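You operate a simulated robot arm through the tools that you are given. There is no shell and no other tool. Be economical: measure what you need, move in short steps, check, and stop when the job is done.

You run a simulated robot arm. Do the job below in one go: nothing can be reset, and whatever is moved stays where it is left.

JOB
Press the yellow reset button three times.

Only the result counts: the job must be done as asked and must still hold three seconds after the hand-in. Knocking over, shifting, dropping, spilling or breaking anything else fails it.

ROBOT AND FRAMES
A 6-joint arm with a two-finger parallel gripper, fixed in place. Base frame: the origin is at the foot of the arm, x ahead of it, y to its left, z up. Lengths are in m, angles in degrees, forces in N, time in s.
Its first joint turns from -66.0 to 66.0 degrees. Payload 2.9 kg.
Tool frame: the origin (TCP) lies between the finger pads and is the grasp point; the fingertips stand 0.03 m ahead of it; z points along the fingers, y is the line along which they close. Largest opening 0.11 m; finger width 0.02, thickness 0.01; the body of the gripper, 0.048 by 0.112 m, starts 0.055 m behind the TCP.
Orientation is that of the tool frame in the base frame, as [roll, pitch, yaw] about the fixed x, y, z axes, in that order (R = Rz(yaw) Ry(pitch) Rx(roll)). With the fingers straight down and closing along the base's y, the tool's x points along the base's -x, its y along +y and its z along -z.

CONTROLS
- The arm moves only by the tool drive_tool. Its argument "increments" is one flat list of numbers, 7 for each row, row after row: the shift along the base's x, y, z in m, then the turn, a rotation vector about the base's x, y, z in degrees, then the closure, from 0 (fully open) to 1 (shut). In form: [tx, ty, tz, rx, ry, rz, grip, tx, ty, tz, rx, ry, rz, grip, ...]. A call has 1 to 12 rows; each row shifts and turns the commanded pose from where the row before left it. A row lasts 0.2 s, in which the tool goes at most 0.05 m and 8.6 degrees; a call with a longer step from one row to the next is refused whole, and so is a gripper value outside its range. A pose out of reach is approached as far as the arm can. The call stops where the force on the tool passes 40 N (or 10 N more than at its start, if that is more) or the arm is blocked; 0.2 s more then pass. The fingers move at their own pace (about 0.108 m/s each) and stop on an object; they squeeze with about 43 N. The grip force told is the motor's: it shows also when the fingers shut on nothing. Time passes only in rows, and 0.2 s behind the last, so rows that do not move let the fingers close. The reply holds the time, the measured pose of the TCP, the force on the tool along the base axes, the opening and the grip force, in the units named above and with some noise, and new pictures: "pictures" is both (left out), scene, wrist or none.
- Cameras (640 x 400 px; columns grow to the right, rows downward): "scene" is fixed at [0.0811, 0.4302, 1.4028]; the picture's right is [-0.76, -0.65, 0.00], its down [-0.25, 0.30, -0.92] and it looks along [0.60, -0.70, -0.39] (base axes); focal length 353 px, centre (320, 200). "wrist" rides on the gripper at [0.072, 0.017, -0.103] in the tool frame; the picture's right is [-0.23, 0.97, 0.00], its down [-0.76, -0.18, -0.62] and it looks along [-0.61, -0.14, 0.78] (tool axes); focal length 222 px, centre (320, 200). There is no depth. A picture from a camera that has moved, and an enlarged one, comes with that camera's place and axes in the base frame and with its lens.
- inspect(camera, box): a new picture of the part [left, top, right, bottom] of that camera's present view, enlarged. No time passes.
- hand_in(): hands the job in; it is judged then, once.

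Go step by step. Nothing tells you positions but the pictures and the camera data: compare them with the known pose of the tool, close in by small moves and look again before you grip or let go. The budget is 90 turns and 170 pictures, counting those below and the enlarged ones. Unless the task says otherwise, let go and move clear before handing in, and close with one line.

The tools are called after ">>>" as name(argument=value, ...) on one line, values as JSON. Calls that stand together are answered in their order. drive_tool: Moves the arm, as the interface text tells. Its arguments: {"type":"object","properties":{"increments":{"type":"array"},"pictures":{"type":"string","enum":["both","scene","wrist","none"]}},"required":["increments"]} The other tools are called the same way: inspect (camera, box) takes an enlarged picture of a part of a camera's view; hand_in () hands the job in.

At the start:

```text
t: 0.0
ee_pos: [0.4593, -0.0184, 1.2205]
orientation: [180.0, -0.1, 180.0]
contact_force: [0.7, -0.8, -0.1]
gripper_width: 0.11
gripper_force: 0.0
```

scene: 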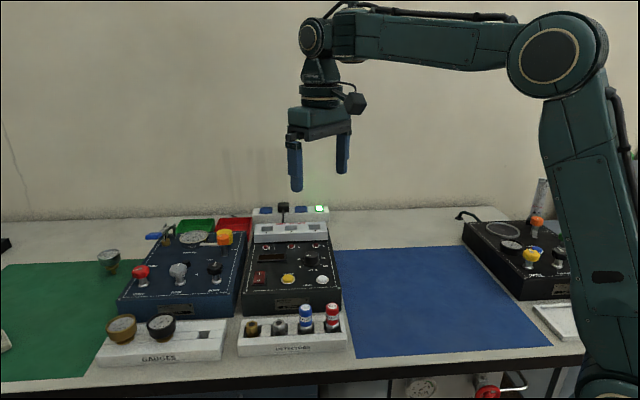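
wrist: 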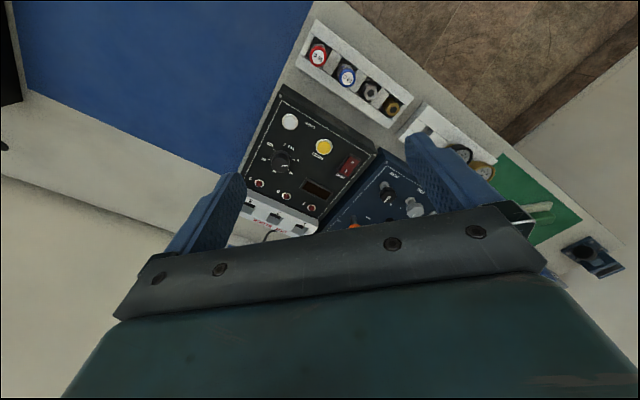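

I see a black control box in the middle with a yellow button on it. I'll enlarge both views to read the labels.

>>> inspect(camera="scene", box=[230, 200, 360, 330])

>>> inspect(camera="wrist", box=[230, 70, 390, 230])

>>> inspect(camera="scene", box=[450, 190, 600, 310])

>>> inspect(camera="scene", box=[100, 200, 260, 330])

```text
3.08 times, centred on (295, 265) of scene
camera zoom: at [0.0811, 0.4302, 1.4028], right [-0.76, -0.65, 0.0], down [-0.25, 0.3, -0.92], along [0.6, -0.7, -0.39], focal length 1085 px, centre (397, 0)
```

zoom: 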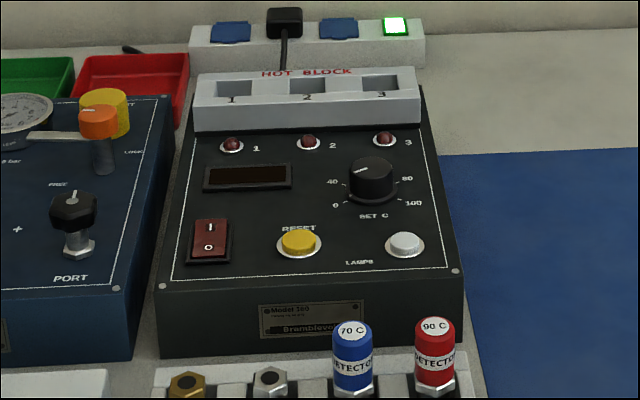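

```text
2.50 times, centred on (310, 150) of wrist
camera zoom: at [0.3841, 0.0, 1.3242], right [0.23, 0.97, 0.0], down [0.76, -0.18, 0.62], along [0.61, -0.14, -0.78], focal length 555 px, centre (345, 325)
```

zoom: 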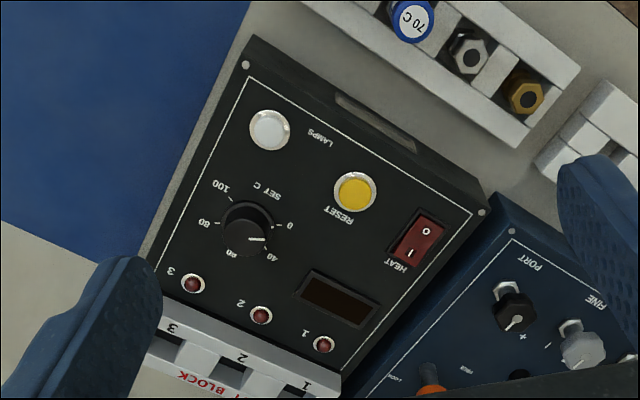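

```text
3.33 times, centred on (525, 250) of scene
camera zoom: at [0.0811, 0.4302, 1.4028], right [-0.76, -0.65, 0.0], down [-0.25, 0.3, -0.92], along [0.6, -0.7, -0.39], focal length 1176 px, centre (-363, 33)
```

zoom: 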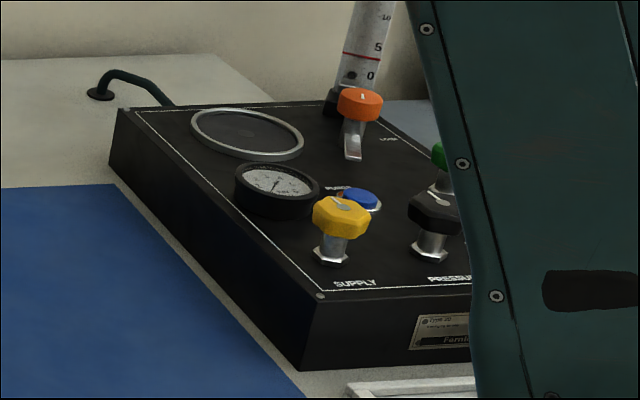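

```text
3.08 times, centred on (180, 265) of scene
camera zoom: at [0.0811, 0.4302, 1.4028], right [-0.76, -0.65, 0.0], down [-0.25, 0.3, -0.92], along [0.6, -0.7, -0.39], focal length 1085 px, centre (751, 0)
```

zoom: 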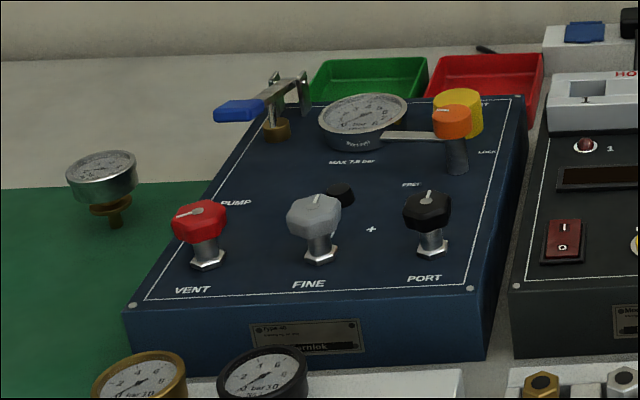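

The target is the yellow RESET button on the black Hot Block box, at roughly x 0.53, y 0.0. The two views disagree by a few cm, so I'll shut the fingers, move closer while staying high, and measure again.

>>> drive_tool(increments=[0.02, 0.005, -0.025, 0, 0, 0, 1, 0.025, 0.005, -0.025, 0, 0, 0, 1, 0.025, 0.005, -0.02, 0, 0, 0, 1, 0, 0, 0, 0, 0, 0, 1])

```text
t: 1.0
ee_pos: [0.5278, -0.0038, 1.1496]
orientation: [180.0, 0.1, 180.0]
contact_force: [0.7, -0.3, -0.4]
gripper_width: 0.0
gripper_force: 37.1
camera wrist: at [0.4528, 0.0151, 1.2526], right [0.23, 0.97, 0.0], down [0.76, -0.18, 0.62], along [0.61, -0.14, -0.78], focal length 222 px, centre (320, 200)
```

scene: 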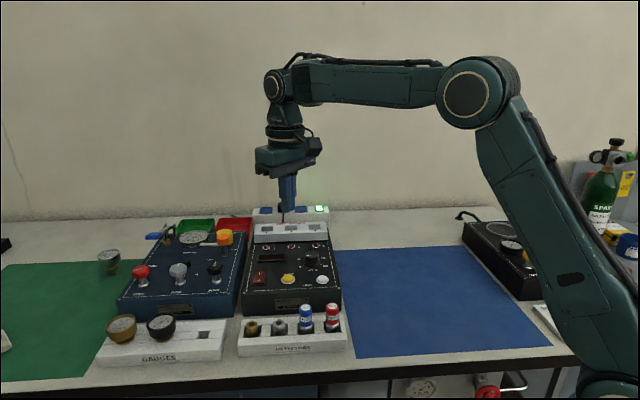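
wrist: 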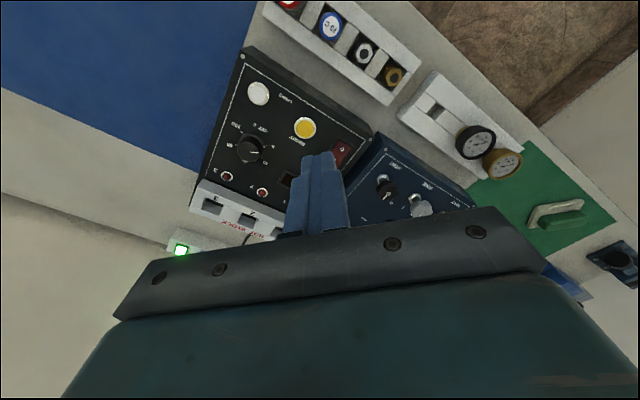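

Three sightlines now agree on the button at about (0.574, -0.035), with its top lower than I guessed, near z 0.92. I'll move above it with the tip still well clear and check again.

>>> drive_tool(increments=[0.023, -0.016, 0, 0, 0, 0, 1, 0.023, -0.015, -0.02, 0, 0, 0, 1, 0, 0, -0.03, 0, 0, 0, 1, 0, 0, -0.03, 0, 0, 0, 1])

>>> inspect(camera="scene", box=[230, 200, 360, 330])

>>> inspect(camera="wrist", box=[220, 40, 380, 200])

```text
t: 2.0
ee_pos: [0.573, -0.0327, 1.0722]
orientation: [-180.0, 0.0, 179.9]
contact_force: [0.7, 0.2, -0.1]
gripper_width: 0.0
gripper_force: 37.3
camera wrist: at [0.5001, -0.0145, 1.1755], right [0.23, 0.97, 0.0], down [0.76, -0.18, 0.62], along [0.61, -0.14, -0.78], focal length 222 px, centre (320, 200)
```

scene: 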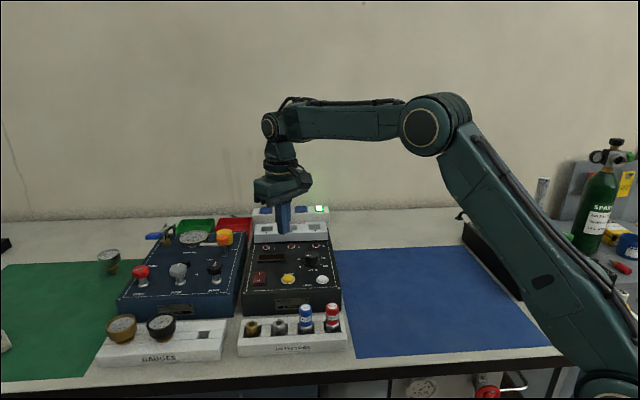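
wrist: 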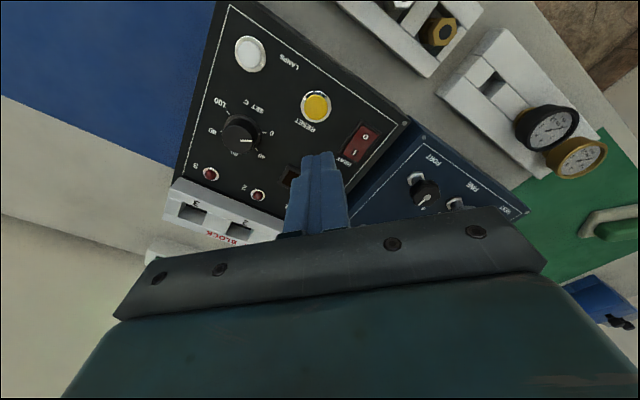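

```text
3.08 times, centred on (295, 265) of scene
camera zoom: at [0.0811, 0.4302, 1.4028], right [-0.76, -0.65, 0.0], down [-0.25, 0.3, -0.92], along [0.6, -0.7, -0.39], focal length 1085 px, centre (397, 0)
```

zoom: 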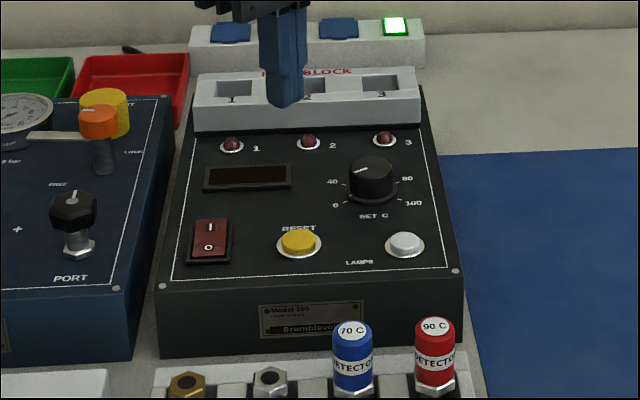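

```text
2.50 times, centred on (300, 120) of wrist
camera zoom: at [0.5001, -0.0145, 1.1755], right [0.23, 0.97, 0.0], down [0.76, -0.18, 0.62], along [0.61, -0.14, -0.78], focal length 555 px, centre (370, 400)
```

zoom: 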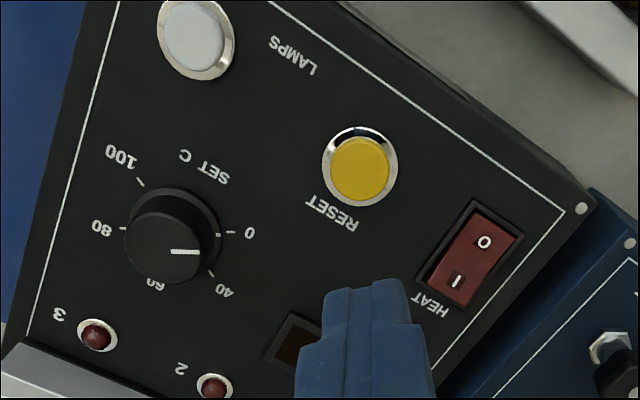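

The sightlines, corrected by where the tip actually appears, put the button at about (0.569, -0.0345) with its top near z 0.925. I'll descend to about 3 cm above it and look again.

>>> drive_tool(increments=[-0.004, -0.002, -0.03, 0, 0, 0, 1, 0, 0, -0.03, 0, 0, 0, 1, 0, 0, -0.025, 0, 0, 0, 1], pictures="none")

>>> inspect(camera="scene", box=[250, 210, 340, 290])

>>> inspect(camera="wrist", box=[240, 70, 400, 200])

```text
t: 2.8
ee_pos: [0.5691, -0.0333, 0.9841]
orientation: [-180.0, -0.1, -180.0]
contact_force: [0.7, -0.6, 0.6]
gripper_width: 0.0003
gripper_force: 37.4
```

```text
5.00 times, centred on (295, 250) of scene
camera zoom: at [0.0811, 0.4302, 1.4028], right [-0.76, -0.65, 0.0], down [-0.25, 0.3, -0.92], along [0.6, -0.7, -0.39], focal length 1764 px, centre (445, -50)
```

zoom: 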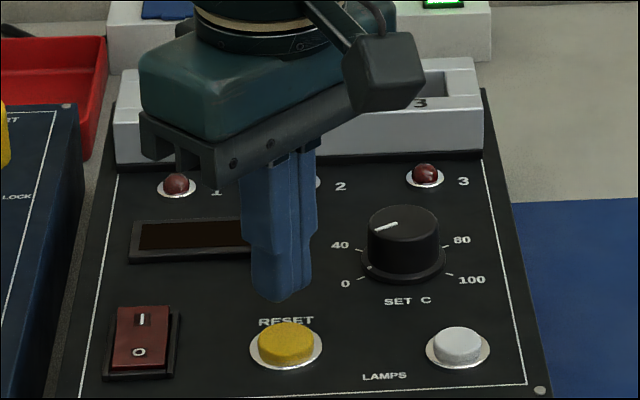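

```text
3.08 times, centred on (320, 135) of wrist
camera zoom: at [0.4946, -0.0155, 1.0887], right [0.23, 0.97, 0.0], down [0.76, -0.18, 0.62], along [0.61, -0.14, -0.78], focal length 684 px, centre (320, 400)
```

zoom: 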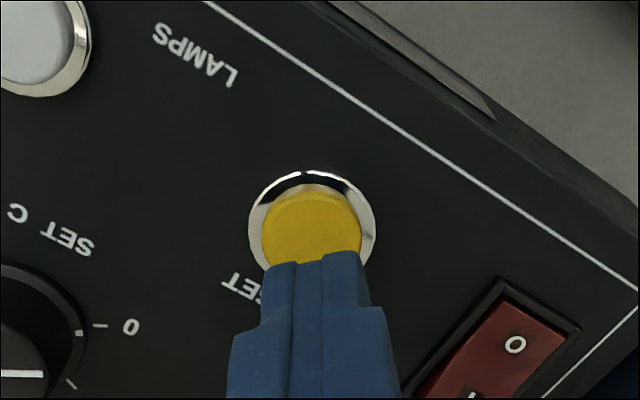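

The tip is about 27 mm above the cap and needs a small shift of (-4, -2.5) mm to sit over its centre. I'll go down to just above the cap, then check.

>>> drive_tool(increments=[-0.004, -0.0025, -0.008, 0, 0, 0, 1, 0, 0, -0.01, 0, 0, 0, 1, 0, 0, -0.003, 0, 0, 0, 1], pictures="none")

>>> inspect(camera="scene", box=[270, 245, 325, 295])

>>> inspect(camera="wrist", box=[270, 90, 370, 180])

```text
t: 3.6
ee_pos: [0.5643, -0.0384, 0.9632]
orientation: [-180.0, 0.0, 180.0]
contact_force: [0.1, 0.6, 0.2]
gripper_width: 0.0
gripper_force: 37.8
```

```text
8.00 times, centred on (298, 270) of scene
camera zoom: at [0.0811, 0.4302, 1.4028], right [-0.76, -0.65, 0.0], down [-0.25, 0.3, -0.92], along [0.6, -0.7, -0.39], focal length 2822 px, centre (500, -360)
```

zoom: 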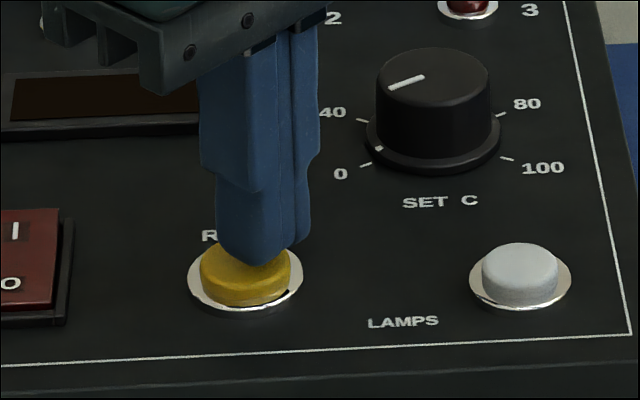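

```text
4.44 times, centred on (320, 135) of wrist
camera zoom: at [0.4909, -0.0205, 1.0672], right [0.23, 0.97, 0.0], down [0.76, -0.18, 0.62], along [0.61, -0.14, -0.78], focal length 987 px, centre (320, 489)
```

zoom: 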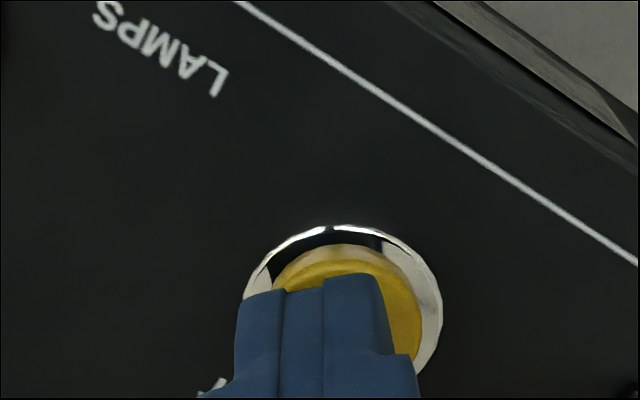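

The tip is a few mm above the cap but 3–4 mm too far toward -y. I'll correct that and look once more.

>>> drive_tool(increments=[0.002, 0.0037, 0, 0, 0, 0, 1, 0, 0, 0, 0, 0, 0, 1], pictures="none")

>>> inspect(camera="scene", box=[270, 245, 325, 295])

>>> inspect(camera="wrist", box=[270, 90, 370, 180])

```text
t: 4.2
ee_pos: [0.5678, -0.0333, 0.9642]
orientation: [-179.9, 0.0, 180.0]
contact_force: [-0.3, 1.0, 0.2]
gripper_width: 0.0001
gripper_force: 37.9
```

```text
8.00 times, centred on (298, 270) of scene
camera zoom: at [0.0811, 0.4302, 1.4028], right [-0.76, -0.65, 0.0], down [-0.25, 0.3, -0.92], along [0.6, -0.7, -0.39], focal length 2822 px, centre (500, -360)
```

zoom: 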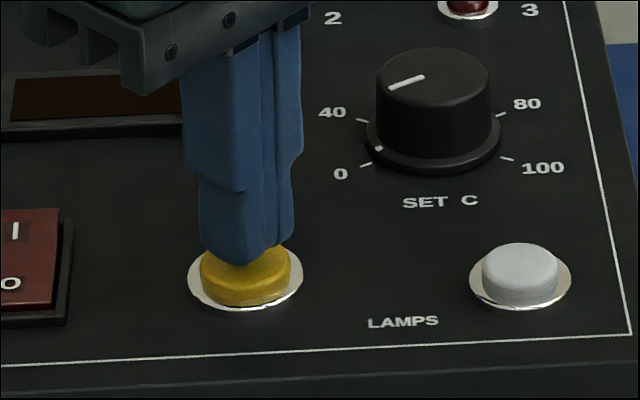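

```text
4.44 times, centred on (320, 135) of wrist
camera zoom: at [0.4936, -0.0166, 1.068], right [0.23, 0.97, 0.0], down [0.76, -0.18, 0.62], along [0.61, -0.14, -0.78], focal length 987 px, centre (320, 489)
```

zoom: 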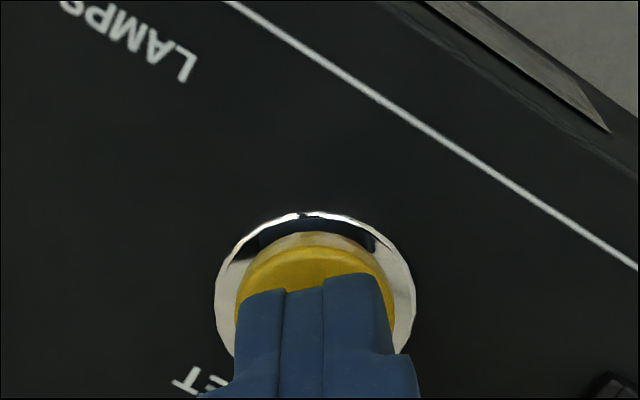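

The tip is now centred over the cap. I'll press down in small steps and watch the force.

>>> drive_tool(increments=[0, 0, -0.003, 0, 0, 0, 1, 0, 0, -0.002, 0, 0, 0, 1, 0, 0, -0.002, 0, 0, 0, 1], pictures="none")

>>> inspect(camera="scene", box=[270, 245, 325, 295])

```text
t: 5.0
ee_pos: [0.5664, -0.0351, 0.9586]
orientation: [180.0, 0.0, 179.9]
contact_force: [0.9, -0.4, 0.8]
gripper_width: 0.0001
gripper_force: 37.7
```

```text
8.00 times, centred on (298, 270) of scene
camera zoom: at [0.0811, 0.4302, 1.4028], right [-0.76, -0.65, 0.0], down [-0.25, 0.3, -0.92], along [0.6, -0.7, -0.39], focal length 2822 px, centre (500, -360)
```

zoom: 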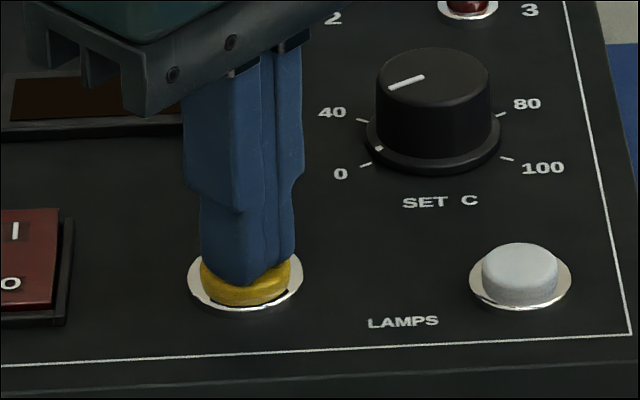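

The tip is just at the cap with no force yet. I'll go on down by 2 mm.

>>> drive_tool(increments=[0, 0, -0.002, 0, 0, 0, 1], pictures="none")

```text
t: 5.4
ee_pos: [0.5682, -0.0347, 0.9555]
orientation: [180.0, 0.0, -180.0]
contact_force: [-1.9, -0.1, 3.2]
gripper_width: 0.0003
gripper_force: 38.0
```

There's first contact at about 3 N. I'll keep going in 1 mm steps to find the end of travel.

>>> drive_tool(increments=[0, 0, -0.001, 0, 0, 0, 1, 0, 0, -0.001, 0, 0, 0, 1], pictures="none")

>>> inspect(camera="scene", box=[270, 245, 325, 295])

```text
t: 6.0
ee_pos: [0.568, -0.0345, 0.9543]
orientation: [180.0, 0.1, 179.9]
contact_force: [-1.1, -0.7, 6.5]
gripper_width: 0.0
gripper_force: 37.6
```

```text
8.00 times, centred on (298, 270) of scene
camera zoom: at [0.0809, 0.4302, 1.4028], right [-0.76, -0.65, 0.0], down [-0.25, 0.3, -0.92], along [0.6, -0.7, -0.39], focal length 2822 px, centre (500, -360)
```

zoom: 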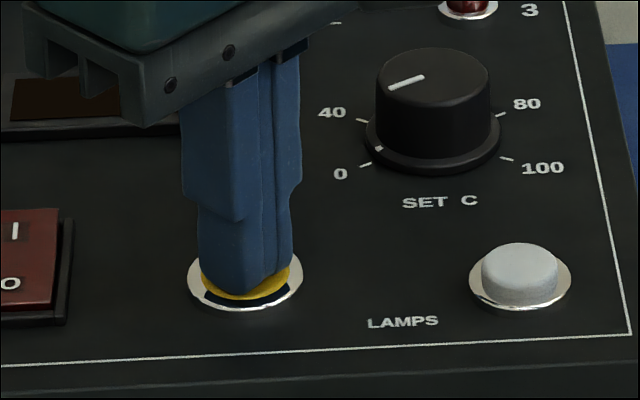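

The cap is sinking like a spring. I'll push on until the force rises sharply.

>>> drive_tool(increments=[0, 0, -0.001, 0, 0, 0, 1, 0, 0, -0.001, 0, 0, 0, 1], pictures="none")

>>> inspect(camera="scene", box=[230, 200, 360, 330])

```text
t: 6.6
ee_pos: [0.5679, -0.0338, 0.9528]
orientation: [180.0, 0.1, -180.0]
contact_force: [1.1, -0.5, 14.5]
gripper_width: 0.0
gripper_force: 37.6
```

```text
3.08 times, centred on (295, 265) of scene
camera zoom: at [0.0808, 0.4302, 1.4028], right [-0.76, -0.65, 0.0], down [-0.25, 0.3, -0.92], along [0.6, -0.7, -0.39], focal length 1085 px, centre (397, 0)
```

zoom: 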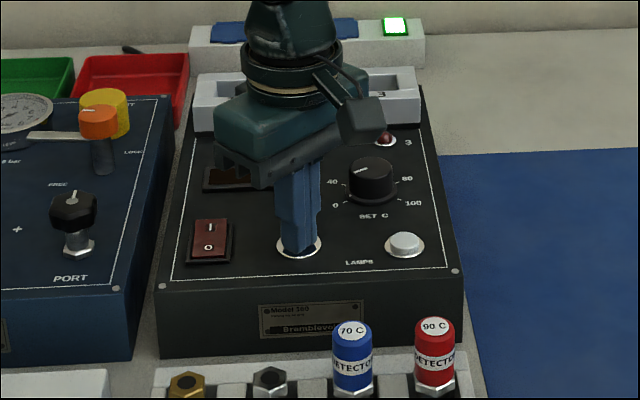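

The force is rising faster, at 14.5 N, which suggests the end of travel. I'll go one more mm to confirm.

>>> drive_tool(increments=[0, 0, -0.001, 0, 0, 0, 1], pictures="none")

>>> inspect(camera="wrist", box=[220, 60, 420, 185])

```text
t: 7.0
ee_pos: [0.5686, -0.0337, 0.9527]
orientation: [-180.0, 0.0, 180.0]
contact_force: [-0.5, -3.1, 20.1]
gripper_width: 0.0
gripper_force: 38.0
```

```text
3.20 times, centred on (320, 122) of wrist
camera zoom: at [0.4938, -0.0162, 1.0554], right [0.23, 0.97, 0.0], down [0.76, -0.18, 0.63], along [0.61, -0.14, -0.78], focal length 711 px, centre (320, 448)
```

zoom: 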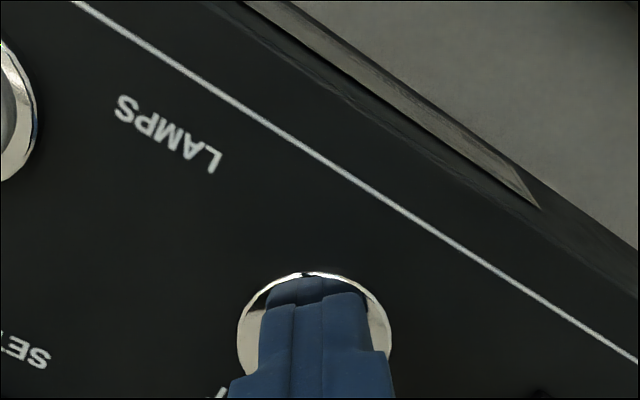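

The tool stopped moving at 20 N, so the button is fully down and that's press one. I'll lift clear and check that the cap comes back up.

>>> drive_tool(increments=[0, 0, 0.007, 0, 0, 0, 1, 0, 0, 0.007, 0, 0, 0, 1, 0, 0, 0, 0, 0, 0, 1], pictures="none")

>>> inspect(camera="scene", box=[230, 200, 360, 330])

```text
t: 7.8
ee_pos: [0.5684, -0.0335, 0.9634]
orientation: [180.0, 0.0, 180.0]
contact_force: [-0.8, 0.4, -0.5]
gripper_width: 0.0
gripper_force: 37.7
```

```text
3.08 times, centred on (295, 265) of scene
camera zoom: at [0.0811, 0.4302, 1.4028], right [-0.76, -0.65, 0.0], down [-0.25, 0.3, -0.92], along [0.6, -0.7, -0.39], focal length 1085 px, centre (397, 0)
```

zoom: 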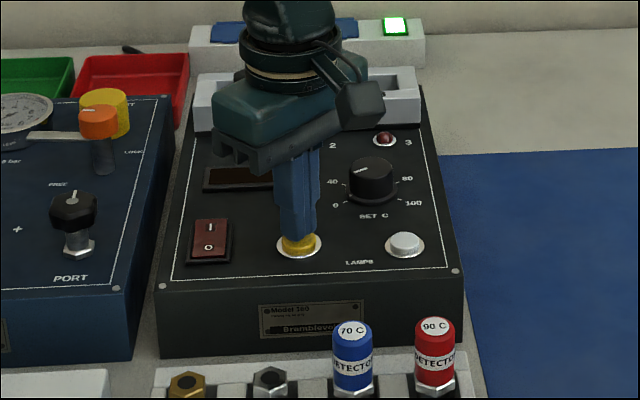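

The cap is back up and nothing else moved. Now the second press, with the same stroke and a short hold.

>>> drive_tool(increments=[0, 0, -0.007, 0, 0, 0, 1, 0, 0, -0.003, 0, 0, 0, 1, 0, 0, -0.002, 0, 0, 0, 1, 0, 0, -0.002, 0, 0, 0, 1, 0, 0, 0, 0, 0, 0, 1], pictures="none")

```text
t: 9.0
ee_pos: [0.5682, -0.0349, 0.9519]
orientation: [-180.0, 0.1, 179.9]
contact_force: [-7.7, -0.1, 23.4]
gripper_width: 0.0001
gripper_force: 37.5
```

The second press reached the bottom at 23 N. I'll lift clear.

>>> drive_tool(increments=[0, 0, 0.007, 0, 0, 0, 1, 0, 0, 0.007, 0, 0, 0, 1, 0, 0, 0, 0, 0, 0, 1], pictures="none")

>>> inspect(camera="scene", box=[230, 200, 360, 330])

```text
t: 9.8
ee_pos: [0.5675, -0.0356, 0.9635]
orientation: [180.0, -0.1, -179.9]
contact_force: [-0.1, -0.7, 0.5]
gripper_width: 0.0
gripper_force: 37.8
```

```text
3.08 times, centred on (295, 265) of scene
camera zoom: at [0.0811, 0.4302, 1.4028], right [-0.76, -0.65, 0.0], down [-0.25, 0.3, -0.92], along [0.6, -0.7, -0.39], focal length 1085 px, centre (397, 0)
```

zoom: 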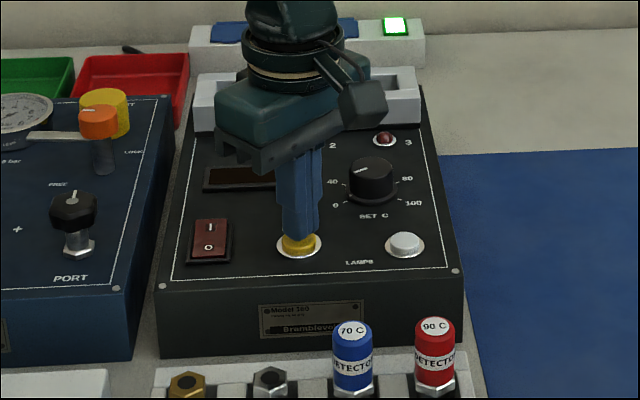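

The cap is up again after two presses. Now the third.

>>> drive_tool(increments=[0, 0, -0.007, 0, 0, 0, 1, 0, 0, -0.003, 0, 0, 0, 1, 0, 0, -0.002, 0, 0, 0, 1, 0, 0, -0.002, 0, 0, 0, 1, 0, 0, 0, 0, 0, 0, 1], pictures="none")

```text
t: 11.0
ee_pos: [0.5673, -0.035, 0.9519]
orientation: [180.0, 0.2, 179.8]
contact_force: [-3.0, -9.5, 19.9]
gripper_width: 0.0
gripper_force: 37.1
```

The third press reached the bottom at 20 N. I'll lift well clear and check the scene.

>>> drive_tool(increments=[0, 0, 0.007, 0, 0, 0, 1, 0, 0, 0.01, 0, 0, 0, 1, 0, 0, 0.03, 0, 0, 0, 1, 0, 0, 0.04, 0, 0, 0, 1, 0, 0, 0.04, 0, 0, 0, 1, 0, 0, 0.03, 0, 0, 0, 1])

>>> inspect(camera="scene", box=[230, 200, 360, 330])

```text
t: 12.4
ee_pos: [0.5668, -0.0359, 1.1068]
orientation: [-179.9, 0.0, -180.0]
contact_force: [0.4, -0.4, -0.2]
gripper_width: 0.0001
gripper_force: 38.0
camera wrist: at [0.4928, -0.018, 1.2099], right [0.23, 0.97, 0.0], down [0.76, -0.18, 0.62], along [0.61, -0.14, -0.78], focal length 222 px, centre (320, 200)
```

scene: 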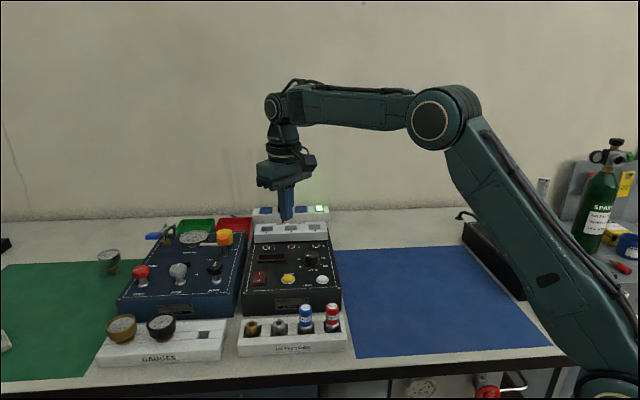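
wrist: 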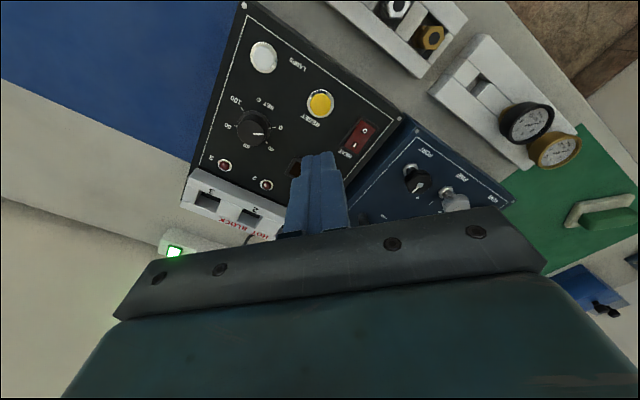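

```text
3.08 times, centred on (295, 265) of scene
camera zoom: at [0.0811, 0.4302, 1.4028], right [-0.76, -0.65, 0.0], down [-0.25, 0.3, -0.92], along [0.6, -0.7, -0.39], focal length 1085 px, centre (397, 0)
```

zoom: 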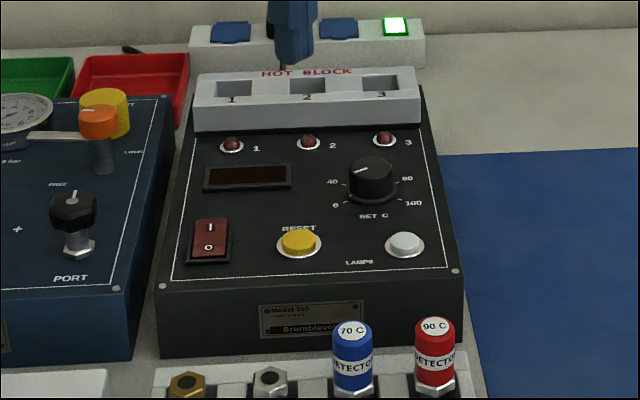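

The button has been pressed three full times and is back up. Nothing else looks moved and the arm is clear, so I'm handing in.

>>> hand_in()

```text
The job is handed in.
```

I pressed the yellow RESET button on the Hot Block box three times, each to the end of its travel with a full release after; nothing else looked moved.
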